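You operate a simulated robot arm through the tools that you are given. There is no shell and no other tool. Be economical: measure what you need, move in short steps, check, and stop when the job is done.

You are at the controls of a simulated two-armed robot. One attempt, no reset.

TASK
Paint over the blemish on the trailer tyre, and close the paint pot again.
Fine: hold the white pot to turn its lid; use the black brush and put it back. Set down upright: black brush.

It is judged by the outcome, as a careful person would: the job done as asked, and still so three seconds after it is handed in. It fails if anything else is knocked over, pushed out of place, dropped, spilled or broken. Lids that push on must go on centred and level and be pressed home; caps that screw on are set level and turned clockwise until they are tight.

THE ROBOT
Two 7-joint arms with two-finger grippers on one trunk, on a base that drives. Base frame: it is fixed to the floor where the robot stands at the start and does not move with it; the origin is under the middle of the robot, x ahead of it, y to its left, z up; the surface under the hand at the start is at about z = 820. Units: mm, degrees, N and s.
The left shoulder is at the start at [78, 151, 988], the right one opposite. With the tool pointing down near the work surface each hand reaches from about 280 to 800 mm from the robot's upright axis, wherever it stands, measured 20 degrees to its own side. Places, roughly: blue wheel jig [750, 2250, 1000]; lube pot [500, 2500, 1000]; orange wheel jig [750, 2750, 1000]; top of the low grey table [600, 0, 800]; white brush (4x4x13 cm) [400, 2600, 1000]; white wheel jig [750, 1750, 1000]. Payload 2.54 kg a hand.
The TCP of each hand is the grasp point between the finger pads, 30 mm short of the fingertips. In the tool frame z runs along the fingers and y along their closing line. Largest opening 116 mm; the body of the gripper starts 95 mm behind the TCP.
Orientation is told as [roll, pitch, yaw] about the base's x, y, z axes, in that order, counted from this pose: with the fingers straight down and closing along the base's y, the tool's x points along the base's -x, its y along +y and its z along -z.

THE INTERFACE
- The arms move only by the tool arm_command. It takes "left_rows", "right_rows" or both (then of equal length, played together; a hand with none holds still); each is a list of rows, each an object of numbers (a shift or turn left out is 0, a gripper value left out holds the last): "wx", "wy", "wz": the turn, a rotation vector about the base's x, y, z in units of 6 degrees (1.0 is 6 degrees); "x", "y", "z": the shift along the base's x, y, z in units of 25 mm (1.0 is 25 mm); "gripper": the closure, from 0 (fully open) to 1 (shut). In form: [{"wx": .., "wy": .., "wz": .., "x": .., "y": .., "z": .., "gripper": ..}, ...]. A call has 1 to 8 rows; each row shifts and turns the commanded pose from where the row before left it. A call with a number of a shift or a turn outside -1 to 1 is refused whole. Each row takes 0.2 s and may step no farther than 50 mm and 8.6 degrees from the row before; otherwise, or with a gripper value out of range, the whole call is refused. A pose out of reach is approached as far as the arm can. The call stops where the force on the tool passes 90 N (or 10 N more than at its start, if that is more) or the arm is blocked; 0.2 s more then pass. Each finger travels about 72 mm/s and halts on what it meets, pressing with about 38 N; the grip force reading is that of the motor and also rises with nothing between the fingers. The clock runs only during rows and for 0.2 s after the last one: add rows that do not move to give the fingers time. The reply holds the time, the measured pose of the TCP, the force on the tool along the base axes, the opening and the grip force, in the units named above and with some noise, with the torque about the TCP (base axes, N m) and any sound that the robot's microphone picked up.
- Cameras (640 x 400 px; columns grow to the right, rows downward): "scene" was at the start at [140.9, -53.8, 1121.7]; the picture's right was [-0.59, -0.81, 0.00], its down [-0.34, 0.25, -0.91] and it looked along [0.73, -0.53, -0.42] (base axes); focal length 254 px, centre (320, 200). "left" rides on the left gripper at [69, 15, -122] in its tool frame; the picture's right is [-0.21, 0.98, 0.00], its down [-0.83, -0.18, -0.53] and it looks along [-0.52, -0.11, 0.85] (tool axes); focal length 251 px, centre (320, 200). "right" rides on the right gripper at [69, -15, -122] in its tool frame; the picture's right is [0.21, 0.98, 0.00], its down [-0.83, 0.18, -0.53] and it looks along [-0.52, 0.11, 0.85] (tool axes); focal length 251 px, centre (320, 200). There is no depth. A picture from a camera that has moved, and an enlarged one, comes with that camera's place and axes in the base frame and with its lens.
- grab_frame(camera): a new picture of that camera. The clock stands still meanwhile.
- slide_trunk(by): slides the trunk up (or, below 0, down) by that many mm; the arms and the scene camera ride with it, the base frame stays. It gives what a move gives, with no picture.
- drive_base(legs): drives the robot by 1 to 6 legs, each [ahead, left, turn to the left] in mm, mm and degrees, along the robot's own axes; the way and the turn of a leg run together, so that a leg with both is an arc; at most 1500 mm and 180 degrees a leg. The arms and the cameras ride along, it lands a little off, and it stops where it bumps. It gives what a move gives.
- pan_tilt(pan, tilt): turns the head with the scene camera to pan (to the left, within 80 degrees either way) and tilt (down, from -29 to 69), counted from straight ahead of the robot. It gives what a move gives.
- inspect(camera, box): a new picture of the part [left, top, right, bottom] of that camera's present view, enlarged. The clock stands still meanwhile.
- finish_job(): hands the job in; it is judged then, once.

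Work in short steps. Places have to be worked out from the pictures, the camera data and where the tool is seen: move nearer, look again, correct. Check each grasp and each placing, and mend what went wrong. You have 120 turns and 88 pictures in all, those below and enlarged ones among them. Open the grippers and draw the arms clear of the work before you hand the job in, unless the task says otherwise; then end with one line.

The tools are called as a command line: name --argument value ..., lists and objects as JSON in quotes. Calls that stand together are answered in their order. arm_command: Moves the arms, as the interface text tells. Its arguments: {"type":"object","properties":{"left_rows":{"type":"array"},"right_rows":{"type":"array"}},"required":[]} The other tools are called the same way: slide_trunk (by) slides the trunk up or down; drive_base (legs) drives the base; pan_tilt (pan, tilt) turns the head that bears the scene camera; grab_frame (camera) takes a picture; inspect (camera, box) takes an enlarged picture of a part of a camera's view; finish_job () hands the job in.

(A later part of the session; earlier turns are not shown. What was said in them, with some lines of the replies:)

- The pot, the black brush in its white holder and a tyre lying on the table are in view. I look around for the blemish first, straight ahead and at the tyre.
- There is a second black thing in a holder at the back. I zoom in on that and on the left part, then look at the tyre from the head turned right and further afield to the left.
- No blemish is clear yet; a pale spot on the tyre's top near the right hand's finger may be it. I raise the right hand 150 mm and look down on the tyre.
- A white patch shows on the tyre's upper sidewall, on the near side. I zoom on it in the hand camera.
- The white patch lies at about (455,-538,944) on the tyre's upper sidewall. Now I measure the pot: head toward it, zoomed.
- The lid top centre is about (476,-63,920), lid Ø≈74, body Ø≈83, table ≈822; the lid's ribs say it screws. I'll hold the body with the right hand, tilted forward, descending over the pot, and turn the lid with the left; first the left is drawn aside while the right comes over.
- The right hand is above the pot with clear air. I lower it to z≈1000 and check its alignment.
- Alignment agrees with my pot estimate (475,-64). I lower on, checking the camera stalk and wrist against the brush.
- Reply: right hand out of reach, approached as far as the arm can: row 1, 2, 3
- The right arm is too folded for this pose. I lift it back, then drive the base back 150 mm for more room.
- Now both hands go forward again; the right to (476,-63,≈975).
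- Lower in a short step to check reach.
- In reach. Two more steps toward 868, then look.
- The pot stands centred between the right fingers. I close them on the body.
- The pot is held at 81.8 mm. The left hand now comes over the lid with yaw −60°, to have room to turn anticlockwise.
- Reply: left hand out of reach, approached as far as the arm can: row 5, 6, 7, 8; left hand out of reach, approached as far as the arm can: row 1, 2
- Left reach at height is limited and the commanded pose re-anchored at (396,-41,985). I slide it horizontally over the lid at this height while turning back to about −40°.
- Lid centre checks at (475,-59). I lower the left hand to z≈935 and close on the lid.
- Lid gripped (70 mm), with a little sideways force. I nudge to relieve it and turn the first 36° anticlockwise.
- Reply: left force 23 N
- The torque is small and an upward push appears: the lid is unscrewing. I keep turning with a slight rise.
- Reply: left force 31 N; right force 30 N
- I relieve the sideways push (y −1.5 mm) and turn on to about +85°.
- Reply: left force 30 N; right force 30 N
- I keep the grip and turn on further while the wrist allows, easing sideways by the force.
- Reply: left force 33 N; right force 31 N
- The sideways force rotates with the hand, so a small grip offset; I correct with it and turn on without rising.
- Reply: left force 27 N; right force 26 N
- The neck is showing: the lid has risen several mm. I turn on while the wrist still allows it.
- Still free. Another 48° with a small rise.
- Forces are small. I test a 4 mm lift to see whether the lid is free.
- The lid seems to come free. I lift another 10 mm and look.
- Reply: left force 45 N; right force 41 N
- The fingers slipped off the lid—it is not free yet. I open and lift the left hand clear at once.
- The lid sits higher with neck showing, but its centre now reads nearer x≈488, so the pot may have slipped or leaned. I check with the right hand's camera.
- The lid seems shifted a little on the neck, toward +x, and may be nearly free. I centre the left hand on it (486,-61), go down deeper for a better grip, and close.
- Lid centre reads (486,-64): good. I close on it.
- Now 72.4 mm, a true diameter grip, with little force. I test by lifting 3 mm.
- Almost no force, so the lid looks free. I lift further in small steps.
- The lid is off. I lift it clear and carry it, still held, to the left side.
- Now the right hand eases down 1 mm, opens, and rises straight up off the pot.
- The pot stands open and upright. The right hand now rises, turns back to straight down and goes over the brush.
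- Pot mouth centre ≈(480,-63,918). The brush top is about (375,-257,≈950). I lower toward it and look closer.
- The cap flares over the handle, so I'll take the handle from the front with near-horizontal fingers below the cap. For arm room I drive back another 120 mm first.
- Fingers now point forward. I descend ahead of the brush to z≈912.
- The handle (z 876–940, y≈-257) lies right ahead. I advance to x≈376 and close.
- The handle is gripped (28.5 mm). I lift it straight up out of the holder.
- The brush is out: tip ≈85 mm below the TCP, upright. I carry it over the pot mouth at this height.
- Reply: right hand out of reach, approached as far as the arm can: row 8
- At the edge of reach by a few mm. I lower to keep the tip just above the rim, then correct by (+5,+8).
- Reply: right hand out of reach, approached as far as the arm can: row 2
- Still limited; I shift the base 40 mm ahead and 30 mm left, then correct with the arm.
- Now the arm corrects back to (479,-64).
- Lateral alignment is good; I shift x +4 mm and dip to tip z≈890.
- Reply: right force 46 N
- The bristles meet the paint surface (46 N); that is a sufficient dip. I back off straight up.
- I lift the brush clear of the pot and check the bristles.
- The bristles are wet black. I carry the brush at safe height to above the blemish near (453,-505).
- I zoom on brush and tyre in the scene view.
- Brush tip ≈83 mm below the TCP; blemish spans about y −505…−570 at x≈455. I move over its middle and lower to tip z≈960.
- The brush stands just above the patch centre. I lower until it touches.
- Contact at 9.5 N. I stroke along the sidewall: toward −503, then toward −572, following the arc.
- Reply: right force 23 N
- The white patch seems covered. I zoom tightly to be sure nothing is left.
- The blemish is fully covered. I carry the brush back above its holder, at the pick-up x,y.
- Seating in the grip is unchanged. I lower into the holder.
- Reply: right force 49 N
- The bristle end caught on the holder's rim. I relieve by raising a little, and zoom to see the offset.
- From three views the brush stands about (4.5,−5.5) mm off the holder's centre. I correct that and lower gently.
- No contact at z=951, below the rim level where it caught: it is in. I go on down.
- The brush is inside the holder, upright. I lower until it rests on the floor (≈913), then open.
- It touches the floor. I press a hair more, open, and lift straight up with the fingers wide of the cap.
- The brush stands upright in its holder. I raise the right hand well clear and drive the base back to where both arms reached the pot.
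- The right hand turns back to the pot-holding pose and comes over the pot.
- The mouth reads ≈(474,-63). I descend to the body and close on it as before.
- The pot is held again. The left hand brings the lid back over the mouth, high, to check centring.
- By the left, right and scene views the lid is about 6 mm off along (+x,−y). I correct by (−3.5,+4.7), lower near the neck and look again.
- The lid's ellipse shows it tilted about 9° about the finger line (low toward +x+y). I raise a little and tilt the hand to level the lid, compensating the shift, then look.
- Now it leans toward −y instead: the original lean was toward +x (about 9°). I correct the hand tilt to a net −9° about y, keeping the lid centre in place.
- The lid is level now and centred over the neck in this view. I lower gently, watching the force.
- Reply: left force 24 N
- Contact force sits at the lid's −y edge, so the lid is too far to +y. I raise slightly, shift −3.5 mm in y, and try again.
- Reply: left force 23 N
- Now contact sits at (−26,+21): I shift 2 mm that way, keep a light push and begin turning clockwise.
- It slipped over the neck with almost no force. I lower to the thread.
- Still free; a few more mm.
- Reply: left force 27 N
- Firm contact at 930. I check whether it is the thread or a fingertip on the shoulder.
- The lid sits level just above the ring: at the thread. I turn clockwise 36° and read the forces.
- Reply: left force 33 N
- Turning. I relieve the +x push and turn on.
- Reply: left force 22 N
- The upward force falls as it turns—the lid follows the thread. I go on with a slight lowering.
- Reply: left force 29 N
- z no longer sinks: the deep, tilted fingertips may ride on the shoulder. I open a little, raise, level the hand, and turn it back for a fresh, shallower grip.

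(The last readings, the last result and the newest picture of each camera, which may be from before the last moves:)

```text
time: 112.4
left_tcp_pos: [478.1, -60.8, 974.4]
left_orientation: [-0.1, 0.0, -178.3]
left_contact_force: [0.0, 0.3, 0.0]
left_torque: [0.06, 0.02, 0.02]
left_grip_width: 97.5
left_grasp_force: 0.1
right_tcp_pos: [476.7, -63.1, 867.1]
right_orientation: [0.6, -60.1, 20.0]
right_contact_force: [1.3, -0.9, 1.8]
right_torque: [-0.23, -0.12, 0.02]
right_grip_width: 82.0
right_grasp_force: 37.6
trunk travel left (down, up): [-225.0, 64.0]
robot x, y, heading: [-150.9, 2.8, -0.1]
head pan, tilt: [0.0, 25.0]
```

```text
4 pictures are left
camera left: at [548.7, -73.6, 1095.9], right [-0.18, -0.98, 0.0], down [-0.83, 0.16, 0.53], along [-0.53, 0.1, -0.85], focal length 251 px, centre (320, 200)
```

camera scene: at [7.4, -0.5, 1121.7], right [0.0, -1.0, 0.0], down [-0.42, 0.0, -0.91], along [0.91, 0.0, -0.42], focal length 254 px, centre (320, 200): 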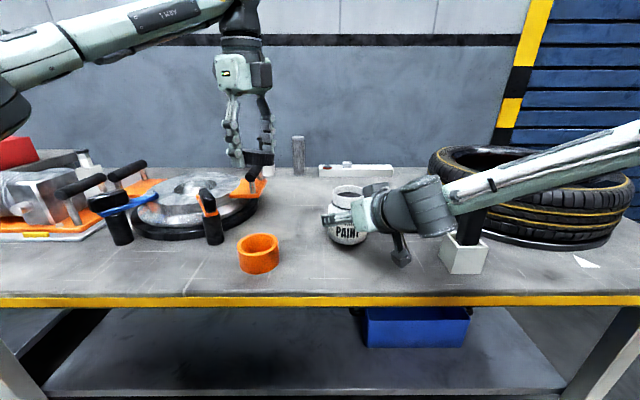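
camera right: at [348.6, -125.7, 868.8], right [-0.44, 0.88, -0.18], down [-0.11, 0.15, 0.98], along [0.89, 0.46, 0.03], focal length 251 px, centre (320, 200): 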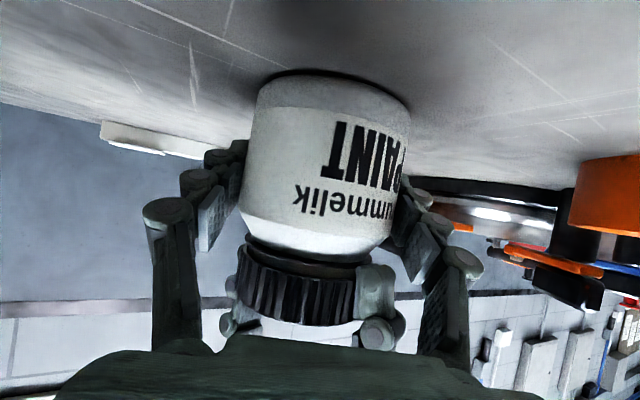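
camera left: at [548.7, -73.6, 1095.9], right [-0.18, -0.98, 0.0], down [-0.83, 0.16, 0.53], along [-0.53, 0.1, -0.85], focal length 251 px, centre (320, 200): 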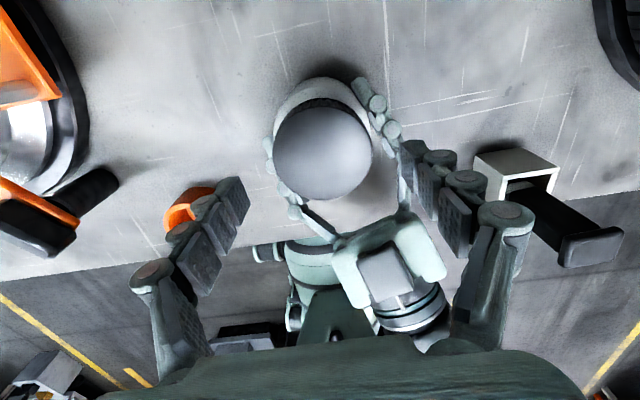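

The lid lies level at (480,−63). I lower to z≈937, regrip with the hand vertical, and turn clockwise.

arm_command --left_rows '[{"x": 0.05, "y": -0.07, "z": -0.7}, {"z": -0.78}, {"gripper": 0.3}, {"gripper": 0.38}, {"gripper": 1}, {}]'

arm_command --left_rows '[{"wz": -1}, {"wz": -1}, {"wz": -1}, {"wz": -1}, {"wz": -1}, {"wz": -1}]'

```text
time: 113.8
left_tcp_pos: [479.6, -60.3, 937.5]
left_orientation: [0.0, 0.0, -178.4]
left_contact_force: [0.4, -3.2, 1.5]
left_torque: [-0.16, -0.01, -0.03]
left_grip_width: 71.1
left_grasp_force: 37.7
right_tcp_pos: [476.7, -62.4, 867.2]
right_orientation: [0.6, -60.1, 20.1]
right_contact_force: [0.4, 2.0, 1.8]
right_torque: [-0.49, -0.18, 0.02]
right_grip_width: 81.9
right_grasp_force: 37.7
trunk travel left (down, up): [-225.0, 64.0]
robot x, y, heading: [-150.7, 0.8, -0.1]
head pan, tilt: [0.0, 25.0]
```

```text
time: 115.2
left_tcp_pos: [479.8, -61.7, 936.4]
left_orientation: [0.0, -0.1, 145.5]
left_contact_force: [-1.6, -6.2, -5.5]
left_torque: [-0.17, 0.02, 0.01]
left_grip_width: 70.9
left_grasp_force: 38.1
right_tcp_pos: [476.6, -61.0, 868.9]
right_orientation: [0.5, -60.1, 19.9]
right_contact_force: [0.5, 6.8, 2.7]
right_torque: [-0.33, 0.1, -0.04]
right_grip_width: 82.3
right_grasp_force: 37.3
trunk travel left (down, up): [-225.0, 64.0]
robot x, y, heading: [-155.1, -1.2, -0.2]
head pan, tilt: [0.0, 25.0]
```

The pull is downward now (−5.5 N): the thread is drawing the lid down. I continue, lowering with it.

arm_command --left_rows '[{"wz": -1, "z": -0.03}, {"wz": -1, "z": -0.01}, {"wz": -1, "z": -0.01}, {"wz": -1, "z": -0.01}, {"wz": -1, "z": -0.01}, {"wz": -1, "z": -0.01}, {"wz": -1, "z": -0.01}, {"wz": -1, "z": -0.01}]'

arm_command --left_rows '[{"wz": -1, "z": -0.01}, {"wz": -1, "z": -0.01}, {"wz": -1, "z": -0.01}, {"wz": -1, "z": -0.01}, {"wz": -1, "z": -0.01}, {"wz": -1, "z": -0.01}, {"wz": -1, "z": -0.01}]'

```text
time: 117.0
left_tcp_pos: [478.6, -62.3, 936.4]
left_orientation: [0.1, 0.1, 97.3]
left_contact_force: [-14.8, -16.3, 5.0]
left_torque: [-0.23, 0.39, 0.04]
left_grip_width: 70.8
left_grasp_force: 37.7
right_tcp_pos: [476.1, -63.1, 868.1]
right_orientation: [0.5, -60.1, 20.1]
right_contact_force: [17.2, 15.7, -2.8]
right_torque: [-0.9, 0.28, 0.0]
right_grip_width: 82.1
right_grasp_force: 38.5
trunk travel left (down, up): [-225.0, 64.0]
robot x, y, heading: [-152.1, -4.0, -0.1]
head pan, tilt: [0.0, 25.0]
```

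```text
time: 118.6
left_tcp_pos: [481.3, -60.5, 934.2]
left_orientation: [-0.3, -0.2, 55.9]
left_contact_force: [8.1, 5.4, 13.0]
left_torque: [-0.14, -0.5, 1.61]
left_grip_width: 70.0
left_grasp_force: 38.6
right_tcp_pos: [475.9, -64.3, 867.4]
right_orientation: [0.5, -60.0, 19.9]
right_contact_force: [-1.9, -5.1, 0.6]
right_torque: [-0.1, -0.01, -1.46]
right_grip_width: 80.9
right_grasp_force: 38.4
trunk travel left (down, up): [-225.0, 64.0]
robot x, y, heading: [-150.5, -0.3, -0.3]
head pan, tilt: [0.0, 25.0]
```

Torque jumped to 1.6 N·m: the lid is coming tight. One more small turn to confirm.

arm_command --left_rows '[{"wz": -0.7}, {"wz": -0.5}]'

inspect --camera "scene" --box '[300, 140, 400, 220]'

```text
time: 119.2
left_tcp_pos: [479.2, -61.7, 934.3]
left_orientation: [0.0, 0.0, 48.5]
left_contact_force: [-1.3, 2.9, 15.8]
left_torque: [0.3, 0.17, 2.03]
left_grip_width: 70.7
left_grasp_force: 38.2
right_tcp_pos: [476.4, -64.1, 868.4]
right_orientation: [0.5, -60.2, 19.9]
right_contact_force: [5.3, -6.8, -3.6]
right_torque: [-0.51, 0.17, -1.88]
right_grip_width: 80.9
right_grasp_force: 37.9
trunk travel left (down, up): [-225.0, 64.0]
robot x, y, heading: [-153.2, 1.6, -0.4]
head pan, tilt: [0.0, 25.0]
```

```text
5.00 times, centred on (350, 180) of scene
camera zoom: at [6.8, -0.5, 1121.9], right [0.0, -1.0, 0.0], down [-0.42, 0.0, -0.91], along [0.91, 0.0, -0.42], focal length 1268 px, centre (170, 300)
```

zoom: 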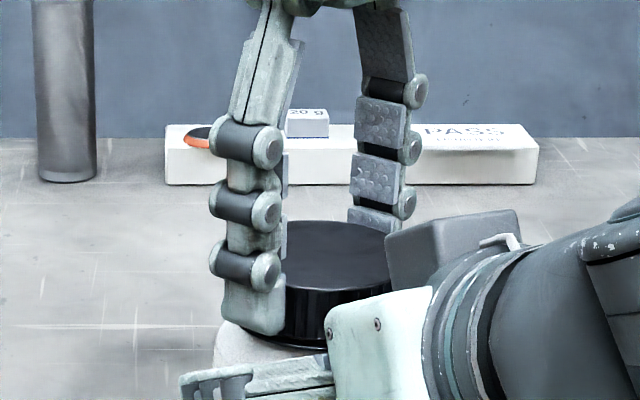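

The lid is level, seated and tight (2 N·m, neck no longer visible). I open the left hand, lift it and draw it aside.

arm_command --left_rows '[{"gripper": 0.3}, {"gripper": 0.2}, {"gripper": 0.1}, {"z": 1}, {"z": 1}, {"z": 0.8, "y": 0.5}, {"y": 1}, {"y": 1}]'

arm_command --left_rows '[{"y": 1}, {"y": 1}, {"y": 1}, {"y": 1}, {"y": 1}, {}, {}, {}]' --right_rows '[{"gripper": 0.2}, {"gripper": 0.05}, {"gripper": 0}, {}, {"z": 1}, {"z": 1}, {"z": 1}, {"z": 1}]'

arm_command --right_rows '[{"z": 1}, {"z": 1}, {"z": 1}, {"z": 1}, {"z": 0.5, "y": -0.8}, {"y": -1}, {"y": -1}, {"y": -1}]'

grab_frame --camera "scene"

```text
time: 121.0
left_tcp_pos: [480.8, 2.5, 1002.8]
left_orientation: [-0.1, 0.0, 48.5]
left_contact_force: [0.0, 0.3, 0.4]
left_torque: [0.02, -0.02, 0.0]
left_grip_width: 104.4
left_grasp_force: 0.1
right_tcp_pos: [476.2, -62.4, 868.4]
right_orientation: [0.6, -60.1, 19.9]
right_contact_force: [-0.5, 1.3, 0.5]
right_torque: [-0.06, 0.06, -0.02]
right_grip_width: 80.8
right_grasp_force: 37.6
trunk travel left (down, up): [-225.0, 64.0]
robot x, y, heading: [-150.5, -0.0, -0.1]
head pan, tilt: [0.0, 25.0]
```

```text
time: 122.8
left_tcp_pos: [480.6, 127.1, 1006.5]
left_orientation: [-0.1, -0.1, 48.6]
left_contact_force: [-0.2, 0.9, -0.7]
left_torque: [0.03, 0.0, 0.02]
left_grip_width: 104.7
left_grasp_force: 0.0
right_tcp_pos: [475.2, -63.7, 968.7]
right_orientation: [0.7, -60.1, 20.0]
right_contact_force: [-0.8, 0.0, 0.4]
right_torque: [0.02, 0.0, 0.0]
right_grip_width: 115.8
right_grasp_force: 0.1
trunk travel left (down, up): [-225.0, 64.0]
robot x, y, heading: [-149.9, 4.3, -0.1]
head pan, tilt: [0.0, 25.0]
```

```text
time: 124.6
left_tcp_pos: [480.9, 125.6, 1006.4]
left_orientation: [0.0, -0.1, 48.5]
left_contact_force: [0.5, 0.0, -0.1]
left_torque: [0.02, 0.0, -0.01]
left_grip_width: 104.4
left_grasp_force: 0.1
right_tcp_pos: [476.7, -158.7, 1082.8]
right_orientation: [0.6, -59.9, 20.0]
right_contact_force: [-0.6, -0.4, -0.3]
right_torque: [-0.02, 0.02, -0.02]
right_grip_width: 116.1
right_grasp_force: 0.1
trunk travel left (down, up): [-225.0, 64.0]
robot x, y, heading: [-153.8, 0.2, -0.3]
head pan, tilt: [0.0, 25.0]
```

```text
2 pictures are left
camera scene: at [7.4, -0.7, 1121.7], right [0.0, -1.0, 0.0], down [-0.42, 0.0, -0.91], along [0.91, 0.0, -0.42], focal length 254 px, centre (320, 200)
```

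scene: 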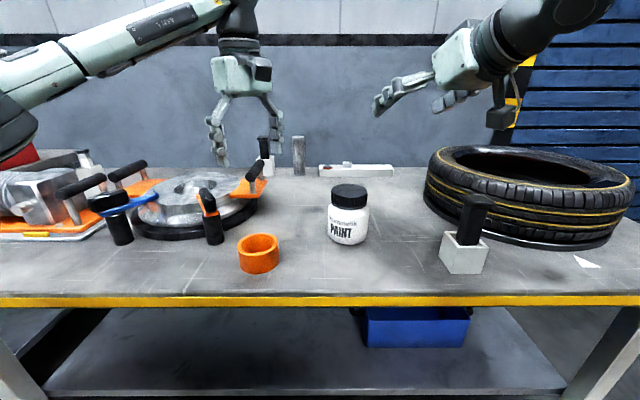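

Both hands are clear; one closer look at the pot, brush and tyre.

inspect --camera "scene" --box '[310, 140, 640, 290]'

```text
1.94 times, centred on (475, 215) of scene
camera zoom: at [7.4, -0.7, 1121.7], right [0.0, -1.0, 0.0], down [-0.42, 0.0, -0.91], along [0.91, 0.0, -0.42], focal length 492 px, centre (19, 171)
```

zoom: 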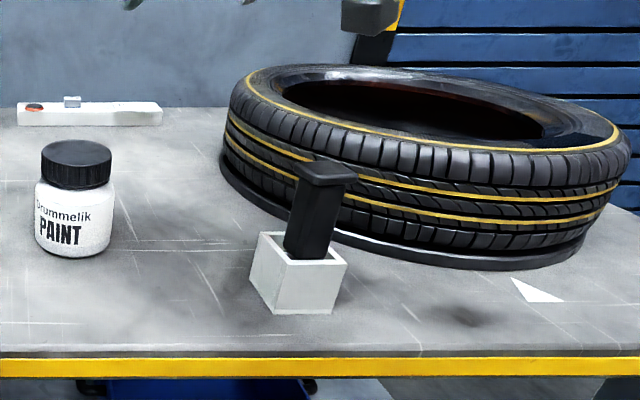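

The pot is closed and level, the brush is upright in its holder, the tyre is painted and the arms are clear. I hand the job in.

finish_job

```text
The job is handed in.
```

The white blemish on the tyre is painted over, the pot's lid is screwed back on tight, and the black brush stands upright in its holder.
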